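You operate a simulated robot arm through the tools that you are given. There is no shell and no other tool. Be economical: measure what you need, move in short steps, check, and stop when the job is done.

You run a simulated two-armed robot. Do the job below in one go: nothing can be reset, and whatever is moved stays where it is left.

TASK
Wipe the brown patch off the white shelf board and restock it.
Fine: lift the amber jar off, rub with the lilac cloth, lay it back, then stand jar and red tin on it. Leave the other stock; drop nothing. Set down upright: amber jar, red tin. What is to be rubbed or washed off counts as gone when no trace of it is left.
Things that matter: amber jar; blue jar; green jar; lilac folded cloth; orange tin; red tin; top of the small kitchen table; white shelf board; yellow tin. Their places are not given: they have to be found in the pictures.

The check looks at the end state, three seconds after you hand in, the way a careful person would. Anything else that was tipped, shoved, dropped, spilled or broken makes it a failure. Flat cloth is picked up by pressing the open fingertips on it (5 to 10 N) and closing them slowly along it; thin cloth reads only 2 to 8 mm in the jaws.

THE ROBOT
Two 7-joint arms with fingered hands on one trunk that stands fixed in place. Base frame: the origin is at the foot of the trunk, x ahead of it, y to its left, z up; the work surface is at about z = 780. Readings come in mm, rad, newtons and seconds.
The left shoulder is at [78, 125, 1266], the right one opposite. With the tool pointing down near the work surface each hand reaches from about 100 to 800 mm from the base axis, measured 20 degrees to its own side. Payload 3.7 kg a hand.
Tool frame (each hand has its own): the origin (TCP) lies between the finger pads and is the grasp point; the fingertips stand 25 mm ahead of it; z points along the fingers, y is the line along which they close. Largest opening 88 mm; the body of the gripper starts 29 mm behind the TCP. The gripper is a hand of 5 fingers: y runs from the thumb to the fingers, the wrist lies at [-13, -97, -162] in the tool frame.
Orientation is that of the tool frame in the base frame, as a unit quaternion [w, x, y, z]. With the fingers straight down and the wrist toward the robot, the tool's x, y and z point along [0, 1, 0], [1, 0, 0] and [0, 0, -1] of the base frame.

THE INTERFACE
- The arms move only by the tool servo_tool. It takes "left_commands", "right_commands" or both (then of equal length, played together; a hand with none holds still); each is a list of rows, each a list of 2 entries, a list of its own where there are three numbers: the shift along the tool's x, y, z in units of 20 mm (1.0 is 20 mm), then the turn, a rotation vector about the tool's x, y, z in units of 5 degrees (1.0 is 5 degrees). In form: [[[dx, dy, dz], [wx, wy, wz]], ...]. A call has 1 to 10 rows; each row shifts and turns the commanded pose from where the row before left it, along the tool's axes as they then stand. A call with a number of a shift or a turn outside -1 to 1 is refused whole. A row lasts 0.2 s, in which the tool goes at most 50 mm and 0.15 rad; a call with a longer step from one row to the next is refused whole. Where a pose cannot be reached the arm comes as near as it can. A force on the tool above 40 N (or 10 N above the force at the start of the call, whichever is more), or a blocked arm, ends the call early, and 0.2 s more pass. In this call time passes only in rows, and 0.2 s behind the last. The reply holds the time, the measured pose of the TCP, the force on the tool along the base axes, the opening and the grip force, in the units named above and with some noise, with the torque about the TCP (base axes, N m) and any sound that the robot's microphone picked up.
- Cameras (640 x 400 px; columns grow to the right, rows downward): "scene" is now at [124.4, -42.3, 1408.9]; the picture's right is [-0.65, -0.76, 0.00], its down [-0.55, 0.47, -0.69] and it looks along [0.53, -0.45, -0.72] (base axes); focal length 323 px, centre (320, 200). "left" rides on the left gripper at [-59, -79, -105] in its tool frame; the picture's right is [-0.73, -0.32, 0.61], its down [0.62, -0.68, 0.38] and it looks along [0.29, 0.66, 0.70] (tool axes); focal length 234 px, centre (320, 200). "right" rides on the right gripper at [59, -79, -105] in its tool frame; the picture's right is [-0.73, 0.32, -0.61], its down [-0.62, -0.68, 0.38] and it looks along [-0.29, 0.66, 0.70] (tool axes); focal length 234 px, centre (320, 200).
- grab_frame(camera): a new picture of that camera. No time passes.
- slide_trunk(by): slides the trunk up (or, below 0, down) by that many mm; the arms and the scene camera ride with it, the base frame stays. It gives what a move gives, with no picture.
- finger_targets(index, middle, ring, little, thumb_bend, thumb_turn, hand): sets how far each is bent, from 0 (flat) to 100 (curled in); at 30 the hand is open as for a grip, at 70 the pads meet at the TCP. One left out holds its place. A second passes; each finger stops where it meets its share of the squeeze, and holds until it gets a number again. It is the only way to open and close the hand. It gives what a move gives, with no picture; readings hold the bend of each and the force on index, middle, ring, little, thumb and palm. thumb_turn goes from beside the hand (0) to across from the fingers (100), as for a grip.
- head_to(pan, tilt): turns the head with the scene camera to pan (to the left, within 1.396 rad either way) and tilt (down, from -0.506 to 1.204), counted from straight ahead of the robot. It gives what a move gives.
- measure_at(camera, pixels): for up to 12 pixels [column, row] of the newest picture of that camera ("zoom" is the newest enlarged one), the place [x, y, z] in the base frame of the surface seen there, good to about 2 mm, but the place of the scene camera against the robot may be out by one fixed shift of up to 25 mm in any direction. No time passes.
- close_up(camera, box): a new picture of the part [left, top, right, bottom] of that camera's present view, enlarged. No time passes.
- hand_in(): hands the job in; it is judged then, once.

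Go step by step. Measure first, check grasps and placings, and put right what went wrong. The budget is 80 turns and 48 pictures, counting those below and the enlarged ones. Unless the task says otherwise, let go and move clear before handing in, and close with one line.

The tools are called after "Emit:" as name(argument=value, ...) on one line, values as JSON. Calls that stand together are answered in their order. servo_tool: Moves the arms, as the interface text tells. Its arguments: {"type":"object","properties":{"left_commands":{"type":"array","items":{"type":"array"}},"right_commands":{"type":"array","items":{"type":"array"}}},"required":[]} The other tools are called the same way: slide_trunk (by) slides the trunk up or down; finger_targets (index, middle, ring, little, thumb_bend, thumb_turn, hand) moves the fingers one by one; head_to (pan, tilt) turns the head that bears the scene camera; grab_frame (camera) takes a picture; measure_at (camera, pixels) gives the place of the surface under pixels of a picture; close_up (camera, box) takes an enlarged picture of a part of a camera's view; hand_in () hands the job in.

At the start:

```text
time_s: 0.0
left_position: [589.9, -89.0, 1094.3]
left_tool_rot: [0.0, 0.707, 0.707, 0.0]
left_contact_force: [-1.1, 0.1, 0.2]
left_torque: [-0.02, 0.02, -0.03]
left_grip_width: 87.7
left_grip_force: 0.1
left_shape: jaw
left_bend: [30.0, 30.0, 30.0, 30.0, 30.0, 98.0]
left_finger forces: [0.0, 0.0, 0.0, 0.0, 0.0, 0.0]
right_position: [317.2, -384.2, 1020.7]
right_tool_rot: [0.0, 0.707, 0.707, 0.0]
right_contact_force: [-0.5, 0.5, -0.5]
right_torque: [-0.03, 0.01, -0.03]
right_grip_width: 87.7
right_grip_force: 0.1
right_shape: jaw
right_bend: [30.0, 30.0, 30.0, 30.0, 30.0, 98.0]
right_finger forces: [0.0, 0.1, 0.1, 0.0, 0.1, 0.0]
trunk travel left (down, up): [-284.0, 132.0]
head pan, tilt: [-0.705, 0.806]
```

scene: 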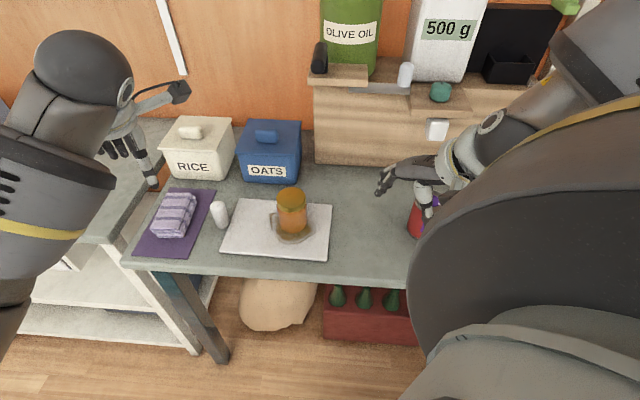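
right: 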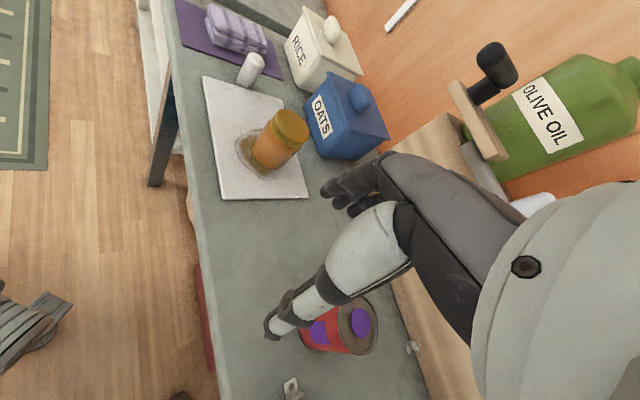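
left: 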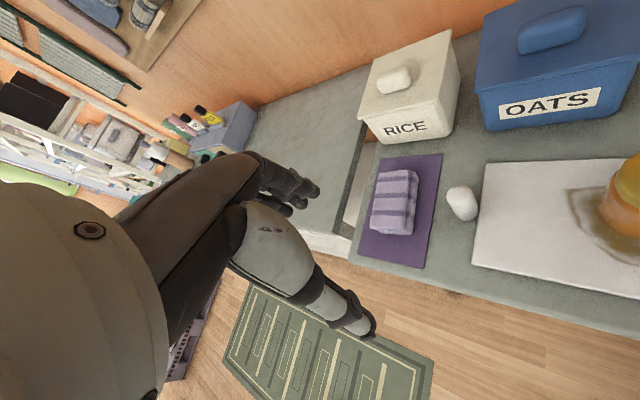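

The amber jar stands on the white board at scene (291,212), in the brown patch; the lilac cloth is on a purple mat at (174,215), and the red tin is at (415,220), partly hidden by the right hand. I'll measure these first in both the scene and wrist cameras.

Emit:
measure_at(camera="scene", pixels=[[291, 192], [291, 215], [247, 200], [332, 206], [328, 261], [221, 250], [174, 205], [155, 235], [188, 236], [195, 196], [166, 194], [220, 210]])

Emit:
measure_at(camera="right", pixels=[[292, 122], [275, 150], [203, 77], [222, 198], [307, 197], [285, 100], [360, 322], [358, 340], [330, 330], [240, 165], [240, 30], [250, 65]])

Emit:
measure_at(camera="left", pixels=[[395, 175], [392, 210], [372, 232], [412, 235], [418, 172], [378, 170], [460, 195], [483, 165], [474, 262], [385, 157], [440, 155], [360, 258]])

```text
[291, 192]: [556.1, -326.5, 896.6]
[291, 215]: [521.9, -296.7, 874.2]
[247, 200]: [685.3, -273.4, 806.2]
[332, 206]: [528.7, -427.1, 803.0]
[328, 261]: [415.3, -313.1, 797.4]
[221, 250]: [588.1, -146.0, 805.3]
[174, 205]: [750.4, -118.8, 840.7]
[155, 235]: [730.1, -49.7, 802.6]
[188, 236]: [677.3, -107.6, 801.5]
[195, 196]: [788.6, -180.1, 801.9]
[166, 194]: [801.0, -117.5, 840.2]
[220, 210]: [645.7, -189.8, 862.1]
```

```text
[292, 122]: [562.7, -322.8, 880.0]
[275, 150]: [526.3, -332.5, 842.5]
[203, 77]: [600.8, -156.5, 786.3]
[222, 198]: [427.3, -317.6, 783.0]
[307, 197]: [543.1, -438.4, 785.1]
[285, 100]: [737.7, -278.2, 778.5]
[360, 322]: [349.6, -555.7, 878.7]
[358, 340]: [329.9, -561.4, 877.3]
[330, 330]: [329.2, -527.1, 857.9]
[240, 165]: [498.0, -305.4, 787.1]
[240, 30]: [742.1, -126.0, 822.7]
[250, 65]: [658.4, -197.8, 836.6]
```

```text
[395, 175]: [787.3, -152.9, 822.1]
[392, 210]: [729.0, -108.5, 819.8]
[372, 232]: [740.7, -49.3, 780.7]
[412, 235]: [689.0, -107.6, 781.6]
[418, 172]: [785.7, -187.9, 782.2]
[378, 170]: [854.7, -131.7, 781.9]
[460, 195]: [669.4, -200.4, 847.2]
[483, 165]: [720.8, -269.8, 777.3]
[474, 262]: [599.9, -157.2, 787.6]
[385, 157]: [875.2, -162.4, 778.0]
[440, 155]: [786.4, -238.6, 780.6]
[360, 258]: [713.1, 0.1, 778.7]
```

The wrist cameras agree on the board corners, about (600,-157), (427,-318), (543,-438) and (697,-283), with its top at z≈786. The scene camera needs a correction of about (+12,-9,-18). I'll pull the left arm back out of the way, then turn the head right to find the other stock.

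Emit:
servo_tool(left_commands=[[[1, -1, 0], [0, 0, 0]], [[1, -1, 0], [0, 0, 0]], [[1, -1, 0], [0, 0, 0]], [[1, -1, 0], [0, 0, 0]], [[1, -1, 0], [0, 0, 0]], [[1, -1, 0], [0, 0, 0]], [[1, -1, 0], [0, 0, 0]], [[1, -1, 0], [0, 0, 0]], [[1, -1, 0], [0, 0, 0]], [[1, -1, 0], [0, 0, 0]]])

Emit:
head_to(pan=-1.0, tilt=0.75)

Emit:
grab_frame(camera="scene")

Emit:
close_up(camera="right", box=[160, 0, 420, 220])

```text
time_s: 2.2
left_position: [416.2, 97.4, 1093.1]
left_tool_rot: [-0.001, 0.706, 0.708, 0.0]
left_contact_force: [0.5, 0.4, -0.4]
left_torque: [0.0, 0.01, 0.02]
left_grip_width: 87.7
left_grip_force: 0.0
left_shape: jaw
left_bend: [30.0, 30.0, 30.0, 30.0, 30.0, 98.0]
left_finger forces: [0.0, 0.0, 0.0, 0.0, 0.0, 0.0]
left hand out of reach, approached as far as the arm can: row 9, 10
right_position: [317.0, -384.3, 1019.9]
right_tool_rot: [0.0, 0.706, 0.708, -0.001]
right_contact_force: [-0.5, -0.5, 0.7]
right_torque: [0.01, 0.01, -0.03]
right_grip_width: 87.5
right_grip_force: 0.0
right_shape: jaw
right_bend: [30.0, 30.0, 30.0, 30.0, 30.0, 98.0]
right_finger forces: [0.0, 0.0, 0.0, 0.1, 0.1, 0.1]
trunk travel left (down, up): [-284.0, 132.0]
head pan, tilt: [-0.705, 0.806]
```

```text
time_s: 3.0
left_position: [415.8, 97.0, 1093.1]
left_tool_rot: [-0.001, 0.707, 0.708, -0.001]
left_contact_force: [0.5, -0.9, 0.6]
left_torque: [0.03, 0.02, -0.02]
left_grip_width: 87.7
left_grip_force: 0.1
left_shape: jaw
left_bend: [30.0, 30.0, 30.0, 30.0, 30.0, 98.0]
left_finger forces: [0.0, 0.1, 0.0, 0.0, 0.0, 0.0]
right_position: [317.3, -383.8, 1020.3]
right_tool_rot: [0.001, 0.707, 0.708, -0.001]
right_contact_force: [0.5, -0.3, 0.4]
right_torque: [0.01, -0.01, -0.01]
right_grip_width: 87.9
right_grip_force: 0.1
right_shape: jaw
right_bend: [30.0, 30.0, 30.0, 30.0, 30.0, 98.0]
right_finger forces: [0.0, 0.0, 0.0, 0.1, 0.1, 0.0]
trunk travel left (down, up): [-284.0, 132.0]
head pan, tilt: [-1.0, 0.75]
```

```text
44 pictures are left
```

scene: 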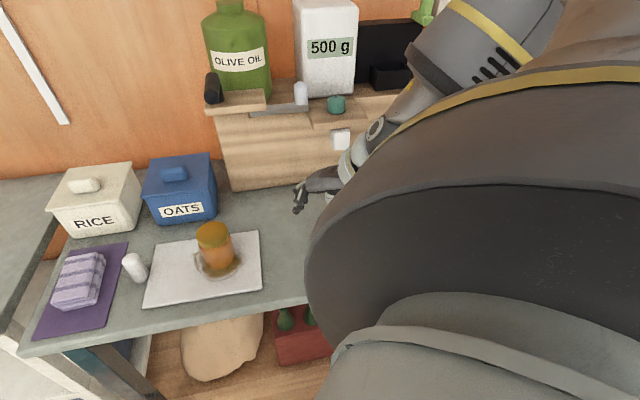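

```text
1.82 times, centred on (290, 110) of right
```

zoom: 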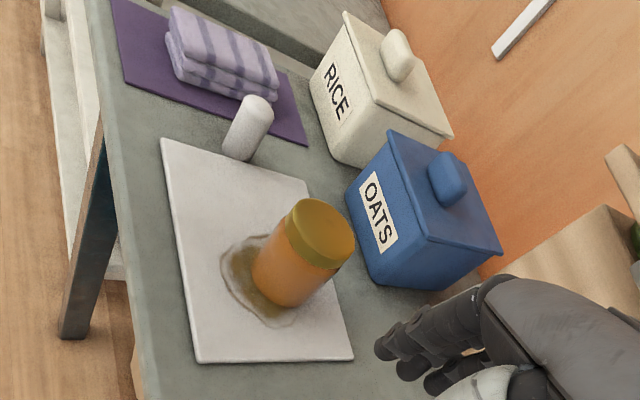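

The right side of the table is still hidden by the right arm. I'll raise the right hand and yaw it 45° clockwise, so its camera looks that way and the hand lines up with the table.

Emit:
servo_tool(right_commands=[[[0, 0, -1], [0, 0, 1]], [[0, 0, -1], [0, 0, 1]], [[0, 0, -1], [0, 0, 1]], [[0, 0, -1], [0, 0, 1]], [[0, 0, -1], [0, 0, 1]], [[0, 0, 0], [0, 0, 1]], [[0, 0, 0], [0, 0, 1]], [[0, 0, 0], [0, 0, 1]], [[0, 0, 0], [0, 0, 1]]])

Emit:
grab_frame(camera="right")

Emit:
grab_frame(camera="scene")

```text
time_s: 5.0
left_position: [415.8, 95.4, 1093.1]
left_tool_rot: [-0.001, 0.707, 0.707, 0.0]
left_contact_force: [-0.6, 0.2, 0.2]
left_torque: [-0.03, 0.02, 0.03]
left_grip_width: 87.6
left_grip_force: 0.1
left_shape: jaw
left_bend: [30.0, 30.0, 30.0, 30.0, 30.0, 98.0]
left_finger forces: [0.0, 0.0, 0.0, 0.0, 0.1, 0.0]
right_position: [350.2, -423.4, 1114.8]
right_tool_rot: [-0.003, 0.924, 0.383, -0.001]
right_contact_force: [-0.4, 0.1, -0.5]
right_torque: [0.03, 0.01, 0.02]
right_grip_width: 87.6
right_grip_force: 0.1
right_shape: jaw
right_bend: [30.0, 30.0, 30.0, 30.0, 30.0, 98.0]
right_finger forces: [0.0, 0.0, 0.0, 0.0, 0.0, 0.1]
right hand out of reach, approached as far as the arm can: row 1, 2, 3, 4, 5, 6, 8
trunk travel left (down, up): [-284.0, 132.0]
head pan, tilt: [-1.0, 0.75]
```

```text
42 pictures are left
```

right: 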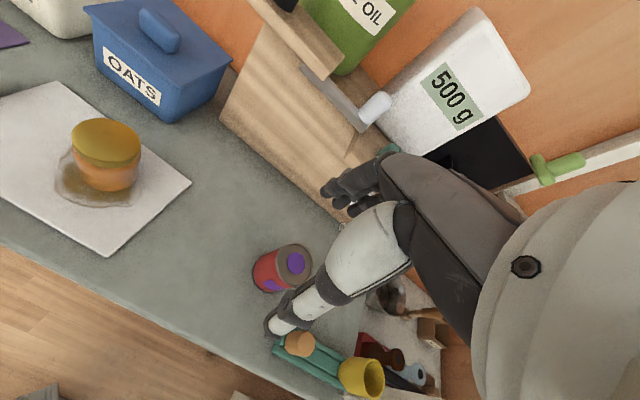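

```text
41 pictures are left
```

scene: 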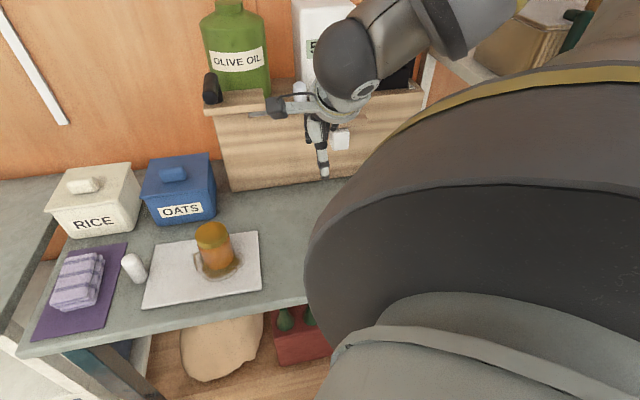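

The red tin is visible at right (282,268), and there is clutter around (330,365). I'll enlarge that part and measure it.

Emit:
close_up(camera="right", box=[220, 220, 460, 400])

Emit:
measure_at(camera="right", pixels=[[293, 262], [280, 290], [255, 270], [310, 262], [300, 342], [360, 375], [190, 181], [105, 255], [200, 260], [250, 320], [220, 100], [260, 190]])

Emit:
measure_at(camera="right", pixels=[[105, 137], [72, 145], [140, 145], [105, 165], [105, 188], [100, 200], [60, 185], [140, 195], [55, 82], [230, 230], [300, 220], [150, 270]])

```text
2.22 times, centred on (340, 310) of right
```

zoom: 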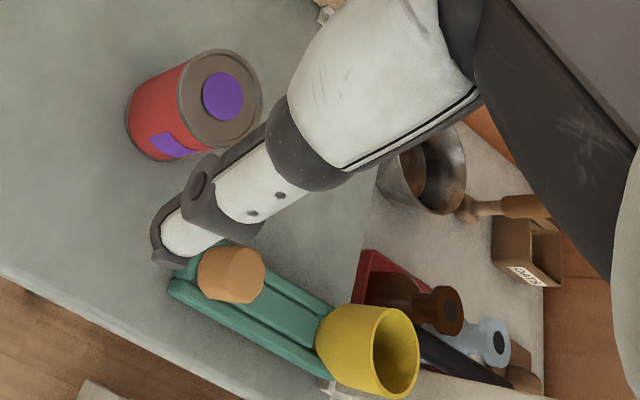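

```text
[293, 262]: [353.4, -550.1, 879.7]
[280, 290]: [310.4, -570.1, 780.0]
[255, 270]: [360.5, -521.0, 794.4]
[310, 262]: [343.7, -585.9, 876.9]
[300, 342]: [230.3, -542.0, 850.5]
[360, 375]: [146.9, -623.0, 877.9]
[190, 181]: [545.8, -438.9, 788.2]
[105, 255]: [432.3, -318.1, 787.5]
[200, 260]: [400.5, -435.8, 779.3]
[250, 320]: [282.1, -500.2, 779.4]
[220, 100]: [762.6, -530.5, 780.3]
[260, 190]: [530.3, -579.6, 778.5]
```

```text
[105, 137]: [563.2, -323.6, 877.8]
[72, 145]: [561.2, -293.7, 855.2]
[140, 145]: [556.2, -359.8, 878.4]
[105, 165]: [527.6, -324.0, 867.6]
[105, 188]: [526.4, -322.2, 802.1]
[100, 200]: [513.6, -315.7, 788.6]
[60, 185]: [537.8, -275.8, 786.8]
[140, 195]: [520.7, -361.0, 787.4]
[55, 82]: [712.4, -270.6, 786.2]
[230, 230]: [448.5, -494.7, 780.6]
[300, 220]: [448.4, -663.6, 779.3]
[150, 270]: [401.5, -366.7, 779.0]
```

The jar's centre is about (559,-326), 66 mm wide, with its top at z≈879. The red tin is near (342,-562), top also ≈879. I'll move the right hand above the jar.

Emit:
servo_tool(right_commands=[[[1, 0.4, 0.7], [0, 0, 0]], [[1, 0.4, 0.7], [0, 0, 0]], [[1, 0.4, 0.7], [0, 0, 0]], [[1, 0.4, 0.7], [0, 0, 0]], [[1, 0.4, 0.7], [0, 0, 0]], [[1, 0.4, 0.7], [0, 0, 0]], [[1, 0.4, 0.7], [0, 0, 0]], [[1, 0.4, 0.7], [0, 0, 0]], [[1, 0.4, 0.7], [0, 0, 0]], [[1, 0.4, 0.7], [0, 0, 0]]])

Emit:
grab_frame(camera="right")

```text
time_s: 7.2
left_position: [417.3, 98.2, 1092.5]
left_tool_rot: [-0.001, 0.707, 0.707, -0.001]
left_contact_force: [-0.7, -0.4, 0.0]
left_torque: [0.02, 0.0, -0.04]
left_grip_width: 87.7
left_grip_force: 0.0
left_shape: jaw
left_bend: [30.0, 30.0, 30.0, 30.0, 30.0, 98.0]
left_finger forces: [0.0, 0.0, 0.0, 0.0, 0.1, 0.0]
right_position: [547.4, -335.1, 974.4]
right_tool_rot: [0.0, 0.924, 0.383, 0.0]
right_contact_force: [0.0, -0.3, -0.5]
right_torque: [0.01, 0.0, 0.02]
right_grip_width: 87.9
right_grip_force: 0.0
right_shape: jaw
right_bend: [30.0, 30.0, 30.0, 30.0, 30.0, 98.0]
right_finger forces: [0.1, 0.0, 0.0, 0.0, 0.0, 0.0]
trunk travel left (down, up): [-284.0, 132.0]
head pan, tilt: [-1.0, 0.75]
```

```text
39 pictures are left
```

right: 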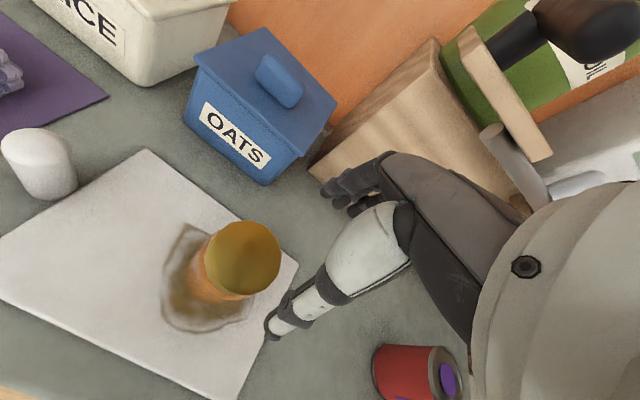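

The lid is now clear at right (243,258), so I'll measure its rim to centre on it.

Emit:
measure_at(camera="right", pixels=[[243, 258], [243, 224], [243, 292], [209, 255], [277, 258], [218, 232], [266, 286], [267, 233], [220, 285], [190, 292], [200, 318], [170, 310]])

```text
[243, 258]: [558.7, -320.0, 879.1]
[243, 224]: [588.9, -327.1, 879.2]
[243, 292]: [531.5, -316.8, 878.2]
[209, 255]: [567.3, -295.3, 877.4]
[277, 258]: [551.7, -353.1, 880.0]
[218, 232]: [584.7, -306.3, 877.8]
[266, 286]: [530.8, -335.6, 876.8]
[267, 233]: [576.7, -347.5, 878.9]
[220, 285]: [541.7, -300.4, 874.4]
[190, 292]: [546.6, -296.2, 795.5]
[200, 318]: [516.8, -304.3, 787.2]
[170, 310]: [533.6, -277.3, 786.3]
```

The lid centre is about (560,-324), Ø≈62. I'll centre on it and go down to z≈858.

Emit:
servo_tool(right_commands=[[[0.82, 0.04, 0], [0, 0, 0]], [[0, 0, 1], [0, 0, 0]], [[0, 0, 1], [0, 0, 0]], [[0, 0, 1], [0, 0, 0]], [[0, 0, 1], [0, 0, 0]], [[0, 0, 1], [0, 0, 0]], [[0, 0, 0.8], [0, 0, 0]]])

Emit:
grab_frame(camera="right")

Emit:
close_up(camera="scene", box=[100, 140, 340, 320])

```text
time_s: 8.8
left_position: [413.6, 97.8, 1094.5]
left_tool_rot: [0.001, 0.706, 0.708, 0.001]
left_contact_force: [-0.6, -0.3, -0.2]
left_torque: [0.01, 0.01, 0.05]
left_grip_width: 88.0
left_grip_force: 0.0
left_shape: jaw
left_bend: [30.0, 30.0, 30.0, 30.0, 30.0, 98.0]
left_finger forces: [0.1, 0.1, 0.0, 0.0, 0.0, 0.0]
right_position: [560.3, -325.0, 864.2]
right_tool_rot: [0.002, 0.924, 0.383, 0.004]
right_contact_force: [3.1, -1.7, 19.4]
right_torque: [-0.05, -0.19, -0.04]
right_grip_width: 87.8
right_grip_force: 0.1
right_shape: jaw
right_bend: [26.0, 30.0, 30.0, 30.0, 29.0, 97.0]
right_finger forces: [11.9, 0.0, 0.0, 0.0, 6.1, 0.0]
trunk travel left (down, up): [-284.0, 132.0]
head pan, tilt: [-1.0, 0.75]
```

```text
38 pictures are left
```

right: 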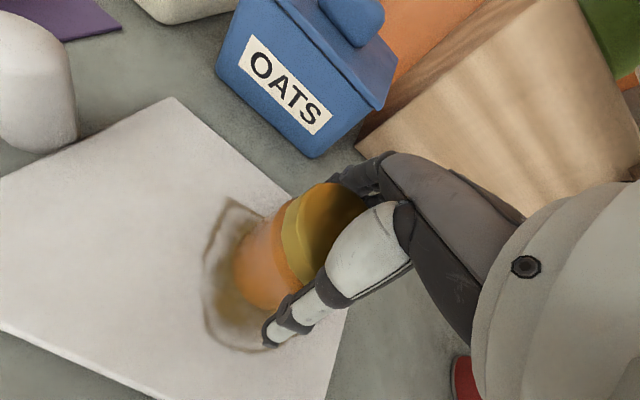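

```text
2.22 times, centred on (220, 230) of scene
```

zoom: 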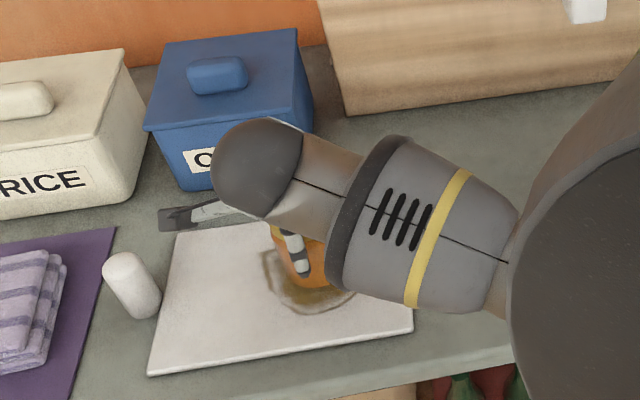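

The index finger and thumb roots are pressing on the lid (19 N up at z=864). I'll back up 5 mm and close all the fingers.

Emit:
servo_tool(right_commands=[[[0, 0, -0.5], [0, 0, 0]]])

Emit:
finger_targets(hand="right", index=52, middle=52, ring=52, little=52, thumb_bend=52)

```text
time_s: 9.2
left_position: [416.5, 96.4, 1092.3]
left_tool_rot: [0.0, 0.706, 0.708, 0.0]
left_contact_force: [1.0, 0.1, -0.1]
left_torque: [-0.02, 0.0, 0.0]
left_grip_width: 87.7
left_grip_force: 0.2
left_shape: jaw
left_bend: [30.0, 30.0, 30.0, 30.0, 30.0, 98.0]
left_finger forces: [0.0, 0.0, 0.0, 0.0, 0.0, 0.0]
right_position: [558.1, -324.4, 865.6]
right_tool_rot: [-0.001, 0.923, 0.384, -0.003]
right_contact_force: [2.5, -0.7, 3.8]
right_torque: [-0.14, -0.12, -0.01]
right_grip_width: 87.8
right_grip_force: 0.1
right_shape: jaw
right_bend: [27.0, 30.0, 30.0, 30.0, 28.0, 97.0]
right_finger forces: [7.7, 0.0, 0.1, 0.1, 3.3, 0.1]
trunk travel left (down, up): [-284.0, 132.0]
head pan, tilt: [-1.0, 0.75]
```

```text
time_s: 10.2
left_position: [416.6, 97.6, 1092.7]
left_tool_rot: [0.0, 0.707, 0.707, -0.001]
left_contact_force: [0.8, 0.3, 0.4]
left_torque: [0.03, -0.01, 0.02]
left_grip_width: 87.7
left_grip_force: 0.1
left_shape: jaw
left_bend: [30.0, 30.0, 30.0, 30.0, 30.0, 98.0]
left_finger forces: [0.0, 0.1, 0.1, 0.0, 0.0, 0.0]
right_position: [559.2, -325.0, 867.9]
right_tool_rot: [-0.001, 0.923, 0.384, 0.0]
right_contact_force: [0.3, -0.3, 0.1]
right_torque: [-0.2, -0.11, 0.01]
right_grip_width: 77.2
right_grip_force: 23.2
right_shape: fingers
right_bend: [28.0, 44.0, 47.0, 52.0, 44.0, 96.0]
right_finger forces: [14.4, 5.9, 2.8, 0.0, 23.5, 0.1]
trunk travel left (down, up): [-284.0, 132.0]
head pan, tilt: [-1.0, 0.75]
```

The grip is about 23 N, thumb against fingers. I'll lift 40 mm gently and look.

Emit:
servo_tool(right_commands=[[[0, 0, -0.5], [0, 0, 0]], [[0, 0, -0.5], [0, 0, 0]], [[0, 0, -0.5], [0, 0, 0]], [[0, 0, -0.5], [0, 0, 0]]])

Emit:
grab_frame(camera="right")

Emit:
close_up(camera="scene", box=[100, 140, 340, 320])

```text
time_s: 11.2
left_position: [416.6, 95.9, 1093.0]
left_tool_rot: [0.0, 0.706, 0.708, 0.0]
left_contact_force: [-0.2, 0.3, 1.2]
left_torque: [-0.01, 0.01, 0.0]
left_grip_width: 87.8
left_grip_force: 0.1
left_shape: jaw
left_bend: [30.0, 30.0, 30.0, 30.0, 30.0, 98.0]
left_finger forces: [0.0, 0.0, 0.0, 0.1, 0.1, 0.0]
right_position: [558.8, -325.2, 909.8]
right_tool_rot: [-0.001, 0.924, 0.383, 0.0]
right_contact_force: [0.3, -0.7, -3.6]
right_torque: [0.0, -0.02, 0.03]
right_grip_width: 76.3
right_grip_force: 22.3
right_shape: fingers
right_bend: [28.0, 45.0, 48.0, 52.0, 44.0, 96.0]
right_finger forces: [13.1, 5.5, 2.5, 0.0, 23.7, 0.0]
trunk travel left (down, up): [-284.0, 132.0]
head pan, tilt: [-1.0, 0.75]
```

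```text
36 pictures are left
```

right: 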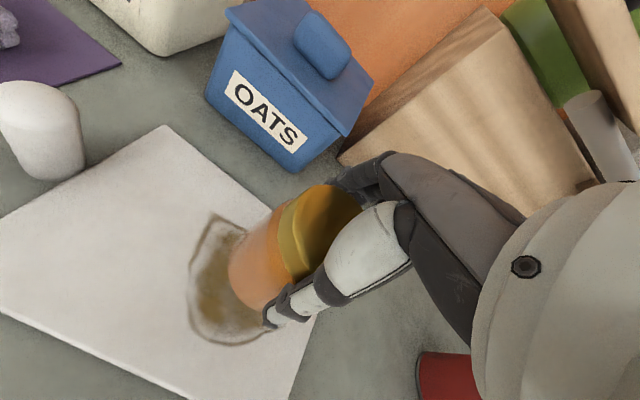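

```text
2.22 times, centred on (220, 230) of scene
```

zoom: 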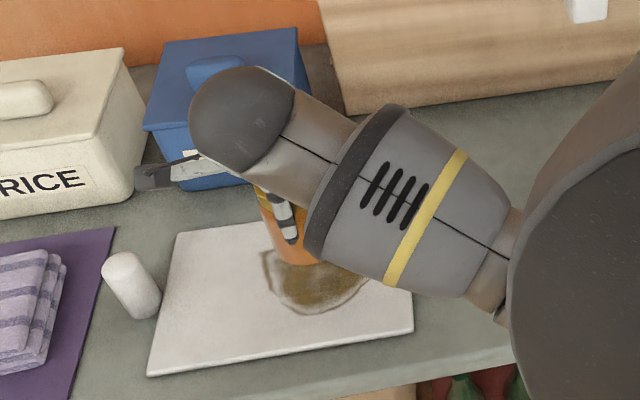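

The jar came up cleanly (3.6 N load). I'll carry it to the free table area at about (470,-520).

Emit:
servo_tool(right_commands=[[[0, 0, -1], [0, 0, 0]], [[-1, 0.4, 0], [0, 0, 0]], [[-1, 0.4, 0], [0, 0, 0]], [[-1, 0.4, 0], [0, 0, 0]], [[-1, 0.4, 0], [0, 0, 0]], [[-1, 0.4, 0], [0, 0, 0]], [[-1, 0.4, 0], [0, 0, 0]], [[-1, 0.4, 0], [0, 0, 0]], [[-1, 0.4, 0], [0, 0, 0]], [[-1, 0.4, 0], [0, 0, 0]]])

Emit:
servo_tool(right_commands=[[[-1, 0.15, 0.5], [0, 0, 0]], [[0, 0, 0.5], [0, 0, 0]], [[0, 0, 0.5], [0, 0, 0]], [[0, 0, 0.5], [0, 0, 0]], [[0, 0, 0.4], [0, 0, 0]], [[0, 0, 0.3], [0, 0, 0]], [[0, 0, 0.2], [0, 0, 0]]])

Emit:
grab_frame(camera="right")

```text
time_s: 13.4
left_position: [415.8, 95.3, 1094.6]
left_tool_rot: [-0.001, 0.706, 0.708, 0.0]
left_contact_force: [-0.6, 0.3, 0.8]
left_torque: [-0.02, -0.01, -0.01]
left_grip_width: 87.8
left_grip_force: 0.0
left_shape: jaw
left_bend: [30.0, 30.0, 30.0, 30.0, 30.0, 98.0]
left_finger forces: [0.0, 0.1, 0.0, 0.0, 0.0, 0.0]
right_position: [483.3, -502.5, 928.4]
right_tool_rot: [-0.001, 0.924, 0.383, -0.001]
right_contact_force: [-0.1, -1.2, -3.3]
right_torque: [-0.03, 0.03, 0.02]
right_grip_width: 75.9
right_grip_force: 22.2
right_shape: fingers
right_bend: [28.0, 45.0, 48.0, 52.0, 44.0, 96.0]
right_finger forces: [13.0, 5.5, 2.3, 0.0, 23.0, 0.0]
trunk travel left (down, up): [-284.0, 132.0]
head pan, tilt: [-1.0, 0.75]
```

```text
time_s: 15.0
left_position: [416.7, 96.6, 1092.7]
left_tool_rot: [-0.001, 0.706, 0.708, -0.001]
left_contact_force: [-0.5, -1.1, 0.3]
left_torque: [0.02, 0.01, 0.0]
left_grip_width: 87.6
left_grip_force: 0.1
left_shape: jaw
left_bend: [30.0, 30.0, 30.0, 30.0, 30.0, 98.0]
left_finger forces: [0.0, 0.1, 0.0, 0.1, 0.0, 0.0]
right_position: [472.3, -520.0, 870.3]
right_tool_rot: [-0.001, 0.924, 0.383, -0.001]
right_contact_force: [-1.3, -0.5, -3.7]
right_torque: [0.0, -0.01, 0.0]
right_grip_width: 75.9
right_grip_force: 21.3
right_shape: fingers
right_bend: [28.0, 45.0, 48.0, 52.0, 44.0, 96.0]
right_finger forces: [12.9, 5.4, 2.3, 0.0, 22.8, 0.0]
trunk travel left (down, up): [-284.0, 132.0]
head pan, tilt: [-1.0, 0.75]
```

```text
34 pictures are left
```

right: 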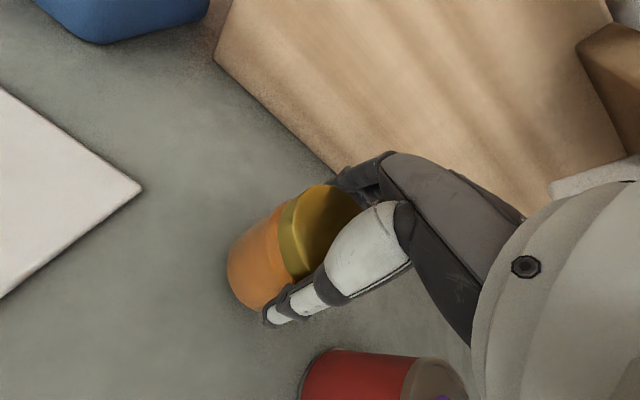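

The jar is about 10 mm above the table. I'll lower it in small steps until it touches.

Emit:
servo_tool(right_commands=[[[0, 0, 0.15], [0, 0, 0]], [[0, 0, 0.15], [0, 0, 0]], [[0, 0, 0.1], [0, 0, 0]], [[0, 0, 0.1], [0, 0, 0]]])

```text
time_s: 16.0
left_position: [416.2, 97.4, 1093.4]
left_tool_rot: [-0.001, 0.706, 0.708, -0.001]
left_contact_force: [0.8, 0.1, -1.0]
left_torque: [0.02, 0.01, 0.0]
left_grip_width: 87.7
left_grip_force: 0.0
left_shape: jaw
left_bend: [30.0, 30.0, 30.0, 30.0, 30.0, 98.0]
left_finger forces: [0.0, 0.0, 0.1, 0.1, 0.0, 0.0]
right_position: [469.5, -519.6, 859.8]
right_tool_rot: [-0.001, 0.923, 0.384, 0.0]
right_contact_force: [-0.4, 0.1, -4.1]
right_torque: [-0.01, 0.01, -0.03]
right_grip_width: 75.9
right_grip_force: 21.4
right_shape: fingers
right_bend: [28.0, 45.0, 48.0, 52.0, 44.0, 96.0]
right_finger forces: [12.8, 5.3, 2.3, 0.0, 22.7, 0.1]
trunk travel left (down, up): [-284.0, 132.0]
head pan, tilt: [-1.0, 0.75]
```

Emit:
servo_tool(right_commands=[[[0, 0, 0.1], [0, 0, 0]], [[0, 0, 0.1], [0, 0, 0]]])

```text
time_s: 16.6
left_position: [415.6, 97.2, 1093.4]
left_tool_rot: [-0.001, 0.706, 0.708, 0.0]
left_contact_force: [-0.1, 0.0, -0.5]
left_torque: [0.03, -0.01, -0.03]
left_grip_width: 87.7
left_grip_force: 0.1
left_shape: jaw
left_bend: [30.0, 30.0, 30.0, 30.0, 30.0, 98.0]
left_finger forces: [0.0, 0.0, 0.0, 0.1, 0.0, 0.0]
right_position: [469.2, -518.6, 860.2]
right_tool_rot: [0.001, 0.924, 0.383, 0.003]
right_contact_force: [-0.4, 2.7, 6.2]
right_torque: [-0.14, -0.05, 0.02]
right_grip_width: 76.2
right_grip_force: 24.5
right_shape: fingers
right_bend: [28.0, 45.0, 48.0, 52.0, 44.0, 96.0]
right_finger forces: [14.5, 5.5, 2.7, 0.0, 26.3, 0.0]
trunk travel left (down, up): [-284.0, 132.0]
head pan, tilt: [-1.0, 0.75]
```

The jar has touched down (+6 N up). I'll ease up about 1 mm, open the hand and rise.

Emit:
servo_tool(right_commands=[[[0, 0, -0.07], [0, 0, 0]]])

Emit:
finger_targets(hand="right", index=28, middle=30, ring=30, little=30, thumb_bend=28)

Emit:
servo_tool(right_commands=[[[0, 0, -0.3], [0, 0, 0]], [[0, 0, -0.5], [0, 0, 0]], [[0, 0, -1], [0, 0, 0]], [[0, 0, -1], [0, 0, 0]], [[0, 0, -1], [0, 0, 0]], [[0, 0, -1], [0, 0, 0]], [[0, 0, -1], [0, 0, 0]]])

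Emit:
grab_frame(camera="right")

```text
time_s: 17.0
left_position: [415.0, 97.5, 1093.3]
left_tool_rot: [0.0, 0.706, 0.708, -0.001]
left_contact_force: [-0.1, -0.3, -0.4]
left_torque: [-0.01, 0.0, -0.03]
left_grip_width: 87.4
left_grip_force: 0.0
left_shape: jaw
left_bend: [30.0, 30.0, 30.0, 30.0, 30.0, 98.0]
left_finger forces: [0.0, 0.1, 0.0, 0.1, 0.0, 0.1]
right_position: [470.7, -519.6, 859.7]
right_tool_rot: [0.0, 0.924, 0.383, 0.001]
right_contact_force: [0.2, 1.5, 6.3]
right_torque: [-0.21, -0.13, 0.01]
right_grip_width: 76.1
right_grip_force: 24.5
right_shape: fingers
right_bend: [28.0, 45.0, 48.0, 52.0, 44.0, 96.0]
right_finger forces: [15.0, 6.1, 2.7, 0.1, 25.4, 0.1]
trunk travel left (down, up): [-284.0, 132.0]
head pan, tilt: [-1.0, 0.75]
```

```text
time_s: 18.0
left_position: [415.9, 96.8, 1091.5]
left_tool_rot: [0.0, 0.706, 0.708, -0.001]
left_contact_force: [-1.1, -0.5, 0.1]
left_torque: [0.02, 0.02, 0.01]
left_grip_width: 87.8
left_grip_force: 0.1
left_shape: jaw
left_bend: [30.0, 30.0, 30.0, 30.0, 30.0, 98.0]
left_finger forces: [0.0, 0.0, 0.1, 0.0, 0.1, 0.0]
right_position: [470.6, -519.1, 858.9]
right_tool_rot: [-0.001, 0.924, 0.384, 0.0]
right_contact_force: [1.1, 0.6, 1.6]
right_torque: [-0.04, -0.06, 0.0]
right_grip_width: 92.0
right_grip_force: 3.0
right_shape: fingers
right_bend: [27.0, 30.0, 30.0, 30.0, 27.0, 97.0]
right_finger forces: [3.2, 0.0, 0.1, 0.0, 2.1, 0.0]
trunk travel left (down, up): [-284.0, 132.0]
head pan, tilt: [-1.0, 0.75]
```

```text
time_s: 19.6
left_position: [416.4, 97.3, 1093.3]
left_tool_rot: [0.0, 0.706, 0.708, -0.001]
left_contact_force: [-0.7, 0.4, -1.3]
left_torque: [-0.02, 0.04, 0.01]
left_grip_width: 88.0
left_grip_force: 0.0
left_shape: jaw
left_bend: [30.0, 30.0, 30.0, 30.0, 30.0, 98.0]
left_finger forces: [0.1, 0.0, 0.0, 0.0, 0.0, 0.0]
right_position: [471.1, -521.5, 975.4]
right_tool_rot: [-0.001, 0.924, 0.383, 0.0]
right_contact_force: [0.9, 0.4, -0.2]
right_torque: [-0.01, 0.05, 0.0]
right_grip_width: 88.9
right_grip_force: 0.1
right_shape: fingers
right_bend: [28.0, 30.0, 30.0, 30.0, 28.0, 97.0]
right_finger forces: [0.1, 0.1, 0.0, 0.1, 0.0, 0.0]
trunk travel left (down, up): [-284.0, 132.0]
head pan, tilt: [-1.0, 0.75]
```

```text
33 pictures are left
```

right: 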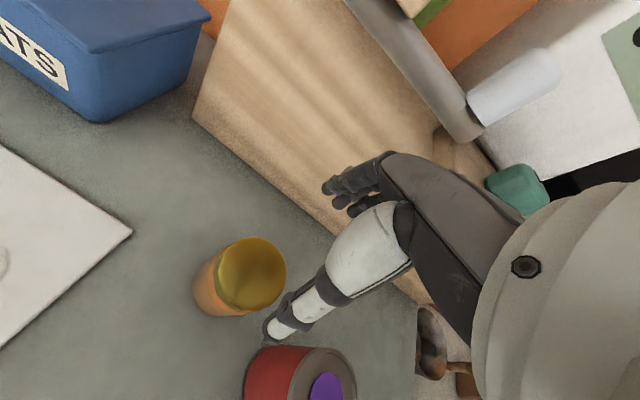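

The jar stands upright on the table at right (250,275). I'll swing the right hand over toward the cloth.

Emit:
measure_at(camera="right", pixels=[[253, 271], [253, 240], [253, 306], [218, 272], [286, 272], [315, 350], [290, 375], [355, 385], [328, 345], [325, 385]])

Emit:
servo_tool(right_commands=[[[1, -0.2, -0.25], [0, 0, 0]], [[1, -0.2, -0.25], [0, 0, 0]], [[1, -0.2, -0.25], [0, 0, 0]], [[1, -0.2, -0.25], [0, 0, 0]], [[1, -0.2, -0.25], [0, 0, 0]], [[1, -0.2, 0], [0, 0, 0]], [[1, -0.2, 0], [0, 0, 0]], [[1, -0.2, 0], [0, 0, 0]], [[1, -0.2, 0], [0, 0, 0]], [[1, -0.2, 0], [0, 0, 0]]])

Emit:
servo_tool(right_commands=[[[1, -0.3, 0], [0, 0, 0]], [[1, -0.3, 0], [0, 0, 0]], [[1, -0.3, 0], [0, 0, 0]], [[1, -0.3, 0], [0, 0, 0]], [[1, -0.3, 0], [0, 0, 0]], [[1, -0.3, 0], [0, 0, 0]], [[1, -0.3, 0], [0, 0, 0]], [[1, -0.3, 0], [0, 0, 0]], [[1, -0.3, 0], [0, 0, 0]], [[1, -0.3, 0], [0, 0, 0]]])

Emit:
grab_frame(camera="right")

```text
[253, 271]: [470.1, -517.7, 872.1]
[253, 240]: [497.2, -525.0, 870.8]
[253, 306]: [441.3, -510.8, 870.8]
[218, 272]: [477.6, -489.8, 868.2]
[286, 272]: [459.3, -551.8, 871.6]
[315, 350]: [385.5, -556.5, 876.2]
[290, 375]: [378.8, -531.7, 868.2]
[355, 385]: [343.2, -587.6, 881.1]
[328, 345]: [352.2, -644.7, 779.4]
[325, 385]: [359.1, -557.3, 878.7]
```

```text
time_s: 21.8
left_position: [416.5, 96.6, 1092.2]
left_tool_rot: [0.0, 0.707, 0.708, -0.001]
left_contact_force: [0.7, 0.2, 0.0]
left_torque: [0.03, 0.01, -0.01]
left_grip_width: 87.8
left_grip_force: 0.1
left_shape: jaw
left_bend: [30.0, 30.0, 30.0, 30.0, 30.0, 98.0]
left_finger forces: [0.0, 0.0, 0.1, 0.0, 0.0, 0.1]
right_position: [582.8, -350.5, 1000.1]
right_tool_rot: [0.0, 0.923, 0.384, -0.001]
right_contact_force: [-0.4, 0.5, 0.0]
right_torque: [-0.02, -0.03, 0.0]
right_grip_width: 89.1
right_grip_force: 0.1
right_shape: fingers
right_bend: [28.0, 30.0, 30.0, 30.0, 28.0, 97.0]
right_finger forces: [0.0, 0.1, 0.0, 0.0, 0.1, 0.0]
trunk travel left (down, up): [-284.0, 132.0]
head pan, tilt: [-1.0, 0.75]
```

```text
time_s: 24.0
left_position: [417.1, 98.4, 1093.1]
left_tool_rot: [0.0, 0.707, 0.707, -0.001]
left_contact_force: [-0.8, 0.5, 1.0]
left_torque: [-0.02, 0.0, -0.03]
left_grip_width: 87.6
left_grip_force: 0.0
left_shape: jaw
left_bend: [30.0, 30.0, 30.0, 30.0, 30.0, 98.0]
left_finger forces: [0.0, 0.0, 0.1, 0.0, 0.0, 0.0]
right_position: [684.1, -165.2, 1000.8]
right_tool_rot: [0.0, 0.923, 0.384, -0.001]
right_contact_force: [0.8, 0.6, -0.4]
right_torque: [0.01, 0.03, -0.02]
right_grip_width: 89.1
right_grip_force: 0.1
right_shape: fingers
right_bend: [28.0, 30.0, 30.0, 30.0, 28.0, 97.0]
right_finger forces: [0.0, 0.1, 0.0, 0.0, 0.0, 0.0]
trunk travel left (down, up): [-284.0, 132.0]
head pan, tilt: [-1.0, 0.75]
```

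```text
32 pictures are left
```

right: 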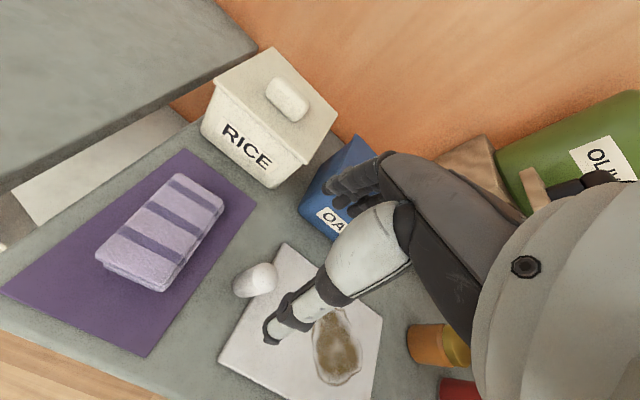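

The cloth, about 120×60 px, lies at right (163,235), and the patch shows at (338,348). I'll measure the cloth corners, the patch and the shaker.

Emit:
measure_at(camera="right", pixels=[[178, 175], [222, 203], [160, 285], [100, 250], [165, 228], [168, 291], [224, 214], [255, 278], [270, 62], [300, 160], [180, 152], [148, 355]])

Emit:
measure_at(camera="right", pixels=[[317, 322], [345, 312], [362, 365], [335, 385], [315, 350], [352, 330], [338, 348], [218, 364], [283, 243], [381, 316], [240, 295], [273, 290]])

Emit:
close_up(camera="right", box=[200, 220, 440, 400])

```text
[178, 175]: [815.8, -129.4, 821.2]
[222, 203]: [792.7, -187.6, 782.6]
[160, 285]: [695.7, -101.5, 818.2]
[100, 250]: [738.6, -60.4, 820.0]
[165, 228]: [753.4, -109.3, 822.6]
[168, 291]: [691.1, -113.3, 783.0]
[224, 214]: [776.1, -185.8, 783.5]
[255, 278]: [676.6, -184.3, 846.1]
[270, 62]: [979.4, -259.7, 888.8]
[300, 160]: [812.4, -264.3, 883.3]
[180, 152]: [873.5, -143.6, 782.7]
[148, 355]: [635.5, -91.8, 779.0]
```

```text
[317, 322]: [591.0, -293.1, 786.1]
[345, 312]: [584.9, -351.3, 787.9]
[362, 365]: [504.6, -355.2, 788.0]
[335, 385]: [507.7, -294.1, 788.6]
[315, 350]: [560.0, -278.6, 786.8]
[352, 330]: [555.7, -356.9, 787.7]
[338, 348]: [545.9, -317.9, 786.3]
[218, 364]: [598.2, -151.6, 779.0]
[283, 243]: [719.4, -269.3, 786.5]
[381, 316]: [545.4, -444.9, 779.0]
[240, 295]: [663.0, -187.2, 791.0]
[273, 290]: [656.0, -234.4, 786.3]
```

```text
2.22 times, centred on (320, 310) of right
```

zoom: 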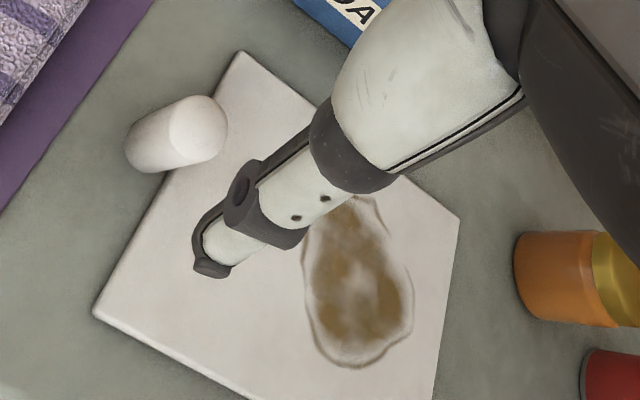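

The cloth's centre is about (756,-115), 60 mm wide along (0.7,0.7) and 103 mm long, with its top at 822 and its base at 783. I'll yaw the hand 90° so it closes across the 60 mm width, then move above the cloth.

Emit:
servo_tool(right_commands=[[[0, 0, 0], [0, 0, -1]], [[0, 0, 0], [0, 0, -1]], [[0, 0, 0], [0, 0, -1]], [[0, 0, 0], [0, 0, -1]], [[0, 0, 0], [0, 0, -1]], [[0, 0, 0], [0, 0, -1]], [[0, 0, 0], [0, 0, -1]], [[0, 0, 0], [0, 0, -1]], [[0, 0, 0], [0, 0, -1]], [[0, 0, 0], [0, 0, -1]]])

Emit:
servo_tool(right_commands=[[[0, 0, 0], [0, 0, -1]], [[0, 0, 0], [0, 0, -1]], [[0, 0, 0], [0, 0, -1]], [[0, 0, 0], [0, 0, -1]], [[0, 0, 0], [0, 0, -1]], [[0, 0, 0], [0, 0, -1]], [[0, 0, 0], [0, 0, -1]], [[0, 0, 0], [0, 0, -1]]])

Emit:
servo_tool(right_commands=[[[-0.2, 1, 0], [0, 0, 0]], [[-0.2, 1, 0], [0, 0, 0]], [[-0.2, 1, 0], [0, 0, 0]], [[-0.18, 1, 0], [0, 0, 0]], [[0, 0.3, 1], [0, 0, 0]], [[0, 0, 1], [0, 0, 0]], [[0, 0, 1], [0, 0, 0]], [[0, 0, 1], [0, 0, 0]], [[0, 0, 1], [0, 0, 0]]])

Emit:
grab_frame(camera="right")

```text
time_s: 26.2
left_position: [416.2, 97.3, 1094.0]
left_tool_rot: [0.0, 0.706, 0.708, 0.0]
left_contact_force: [0.6, 0.6, 0.0]
left_torque: [0.0, -0.01, 0.01]
left_grip_width: 87.7
left_grip_force: 0.0
left_shape: jaw
left_bend: [30.0, 30.0, 30.0, 30.0, 30.0, 98.0]
left_finger forces: [0.0, 0.0, 0.0, 0.1, 0.0, 0.0]
right_position: [682.7, -166.8, 999.2]
right_tool_rot: [0.0, 0.674, 0.739, -0.002]
right_contact_force: [-0.1, -0.4, 0.0]
right_torque: [0.01, 0.02, -0.01]
right_grip_width: 89.1
right_grip_force: 0.0
right_shape: fingers
right_bend: [28.0, 30.0, 30.0, 30.0, 28.0, 97.0]
right_finger forces: [0.0, 0.0, 0.0, 0.0, 0.1, 0.0]
trunk travel left (down, up): [-284.0, 132.0]
head pan, tilt: [-1.0, 0.75]
```

```text
time_s: 28.0
left_position: [416.5, 97.4, 1093.6]
left_tool_rot: [0.0, 0.706, 0.708, -0.001]
left_contact_force: [0.1, 0.2, 0.0]
left_torque: [0.0, 0.0, -0.02]
left_grip_width: 87.7
left_grip_force: 0.1
left_shape: jaw
left_bend: [30.0, 30.0, 30.0, 30.0, 30.0, 98.0]
left_finger forces: [0.0, 0.0, 0.0, 0.0, 0.0, 0.0]
right_position: [682.0, -165.3, 999.7]
right_tool_rot: [-0.001, 0.381, 0.925, 0.0]
right_contact_force: [0.3, -0.5, 0.6]
right_torque: [0.02, -0.02, 0.01]
right_grip_width: 89.1
right_grip_force: 0.1
right_shape: fingers
right_bend: [28.0, 30.0, 30.0, 30.0, 28.0, 97.0]
right_finger forces: [0.0, 0.0, 0.0, 0.0, 0.1, 0.0]
trunk travel left (down, up): [-284.0, 132.0]
head pan, tilt: [-1.0, 0.75]
```

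```text
time_s: 30.0
left_position: [417.5, 97.2, 1092.9]
left_tool_rot: [-0.001, 0.707, 0.708, 0.0]
left_contact_force: [0.0, -0.6, 0.8]
left_torque: [-0.02, 0.02, 0.01]
left_grip_width: 87.7
left_grip_force: 0.0
left_shape: jaw
left_bend: [30.0, 30.0, 30.0, 30.0, 30.0, 98.0]
left_finger forces: [0.0, 0.0, 0.0, 0.0, 0.0, 0.0]
right_position: [745.6, -115.2, 899.4]
right_tool_rot: [-0.001, 0.382, 0.924, 0.0]
right_contact_force: [0.2, 0.3, 1.0]
right_torque: [0.0, -0.02, 0.04]
right_grip_width: 89.1
right_grip_force: 0.1
right_shape: fingers
right_bend: [28.0, 30.0, 30.0, 30.0, 28.0, 97.0]
right_finger forces: [0.0, 0.0, 0.0, 0.1, 0.0, 0.0]
right hand out of reach, approached as far as the arm can: row 9
trunk travel left (down, up): [-284.0, 132.0]
head pan, tilt: [-1.0, 0.75]
```

```text
30 pictures are left
```

right: 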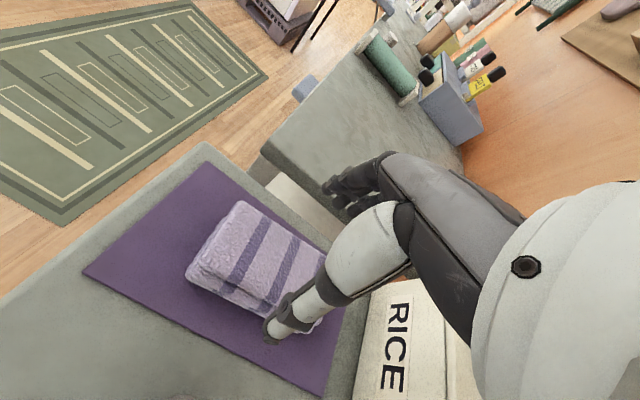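

The arm is at its reach limit there. I'll back off and up, lower the trunk 100 mm, then come in again.

Emit:
servo_tool(right_commands=[[[0, 0, -1], [0, 0, 0]], [[0, -1, -1], [0, 0, 0]], [[0, -1, -1], [0, 0, 0]], [[0, -1, -1], [0, 0, 0]], [[0, -1, -1], [0, 0, 0]], [[0, 0, -1], [0, 0, 0]]])

Emit:
slide_trunk(by=-100)

```text
time_s: 31.4
left_position: [416.2, 97.3, 1093.3]
left_tool_rot: [0.0, 0.706, 0.708, 0.0]
left_contact_force: [0.6, -0.7, 0.2]
left_torque: [0.01, 0.0, 0.0]
left_grip_width: 87.6
left_grip_force: 0.0
left_shape: jaw
left_bend: [30.0, 30.0, 30.0, 30.0, 30.0, 98.0]
left_finger forces: [0.0, 0.0, 0.0, 0.0, 0.1, 0.0]
right_position: [766.7, -175.1, 1002.9]
right_tool_rot: [-0.001, 0.382, 0.924, 0.001]
right_contact_force: [0.1, 0.7, 0.1]
right_torque: [0.01, 0.0, 0.03]
right_grip_width: 89.1
right_grip_force: 0.0
right_shape: fingers
right_bend: [28.0, 30.0, 30.0, 30.0, 28.0, 97.0]
right_finger forces: [0.1, 0.0, 0.0, 0.0, 0.0, 0.0]
right hand out of reach, approached as far as the arm can: row 1, 2, 3, 4, 5, 6
trunk travel left (down, up): [-284.0, 132.0]
head pan, tilt: [-1.0, 0.75]
```

```text
time_s: 32.3
left_position: [429.4, 97.9, 976.5]
left_tool_rot: [-0.056, 0.704, 0.706, -0.054]
left_contact_force: [-0.2, -0.1, 1.1]
left_torque: [-0.03, -0.03, 0.0]
left_grip_width: 87.3
left_grip_force: 0.0
left_shape: jaw
left_bend: [30.0, 30.0, 30.0, 30.0, 30.0, 98.0]
left_finger forces: [0.1, 0.0, 0.1, 0.0, 0.0, 0.1]
right_position: [775.4, -174.3, 849.6]
right_tool_rot: [-0.057, 0.384, 0.921, -0.016]
right_contact_force: [0.0, -0.8, 14.8]
right_torque: [0.42, -0.63, -0.01]
right_grip_width: 88.6
right_grip_force: 7.3
right_shape: fingers
right_bend: [28.0, 30.0, 30.0, 30.0, 28.0, 97.0]
right_finger forces: [0.0, 15.1, 0.1, 0.0, 0.1, 0.0]
trunk travel left (down, up): [-218.0, 198.0]
head pan, tilt: [-1.0, 0.75]
stopped: the force on the tool passed its limit at 66 N (the readings are from after the stop); the commanded pose is now the measured one
```

The trunk slide carried the hand down into something (66 N, then 15 N on the middle finger), probably the cloth. I'll look before moving.

Emit:
grab_frame(camera="right")

Emit:
head_to(pan=-0.5, tilt=0.75)

Emit:
grab_frame(camera="scene")

```text
29 pictures are left
```

right: 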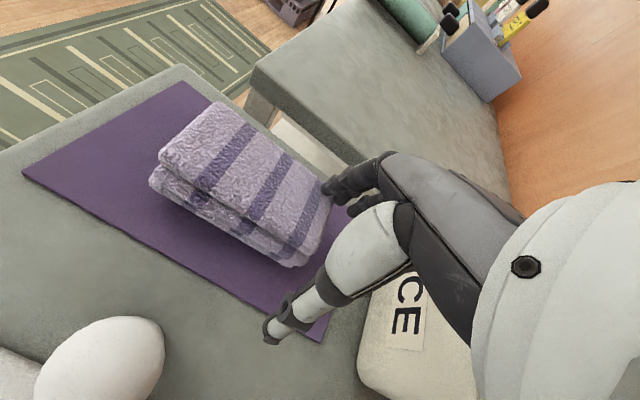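

```text
time_s: 33.2
left_position: [429.3, 96.4, 976.6]
left_tool_rot: [-0.055, 0.704, 0.706, -0.054]
left_contact_force: [1.1, -0.5, -0.6]
left_torque: [-0.02, -0.05, -0.02]
left_grip_width: 87.9
left_grip_force: 0.1
left_shape: jaw
left_bend: [30.0, 30.0, 30.0, 30.0, 30.0, 98.0]
left_finger forces: [0.0, 0.0, 0.1, 0.0, 0.0, 0.0]
right_position: [774.6, -173.2, 850.8]
right_tool_rot: [-0.058, 0.384, 0.922, -0.018]
right_contact_force: [-0.8, -1.8, 23.0]
right_torque: [0.68, -1.03, -0.07]
right_grip_width: 88.9
right_grip_force: 11.3
right_shape: fingers
right_bend: [28.0, 30.0, 30.0, 30.0, 28.0, 97.0]
right_finger forces: [0.2, 22.6, 0.0, 0.1, 0.0, 0.0]
trunk travel left (down, up): [-218.0, 198.0]
head pan, tilt: [-0.499, 0.75]
```

```text
28 pictures are left
```

scene: 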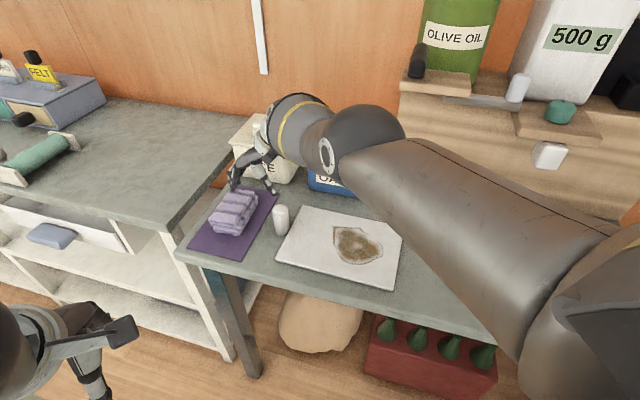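

The middle finger is resting on the cloth corner, and nothing else seems disturbed. I'll lift up, take out the 7° tilt, and back off toward the robot.

Emit:
servo_tool(right_commands=[[[0, 0, -0.5], [0, 0, 0]], [[0, 0, -1], [0, 0, 0]], [[0, 0, -1], [0, 0, 0]], [[0, 0, 0], [-0.84, -1, 0]], [[0.9, -0.9, -0.5], [0, 0, 0]], [[0.9, -0.9, -0.5], [0, 0, 0]], [[0.9, -0.9, -0.5], [0, 0, 0]]])

Emit:
grab_frame(camera="scene")

```text
time_s: 34.8
left_position: [432.4, 96.9, 976.3]
left_tool_rot: [-0.056, 0.704, 0.706, -0.055]
left_contact_force: [0.5, -0.6, 0.2]
left_torque: [0.03, -0.02, 0.02]
left_grip_width: 87.9
left_grip_force: 0.0
left_shape: jaw
left_bend: [30.0, 30.0, 30.0, 30.0, 30.0, 98.0]
left_finger forces: [0.0, 0.0, 0.1, 0.1, 0.0, 0.1]
right_position: [803.8, -178.7, 890.2]
right_tool_rot: [-0.007, 0.384, 0.923, -0.001]
right_contact_force: [0.6, -0.3, -0.5]
right_torque: [0.02, 0.01, -0.04]
right_grip_width: 88.6
right_grip_force: 0.1
right_shape: fingers
right_bend: [28.0, 30.0, 30.0, 30.0, 28.0, 97.0]
right_finger forces: [0.0, 0.0, 0.0, 0.1, 0.0, 0.0]
right hand out of reach, approached as far as the arm can: row 2, 4, 5, 6, 7
trunk travel left (down, up): [-218.0, 198.0]
head pan, tilt: [-0.499, 0.75]
```

```text
27 pictures are left
```

scene: 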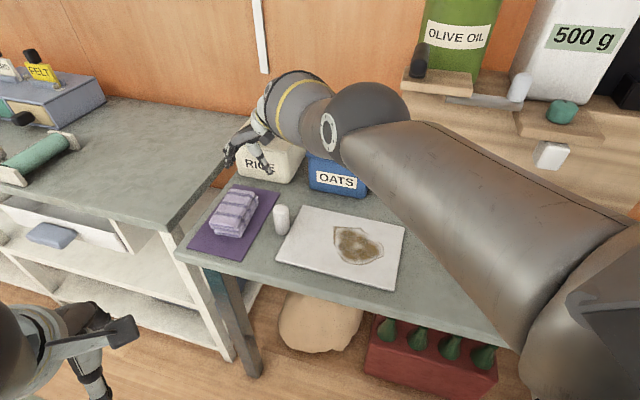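

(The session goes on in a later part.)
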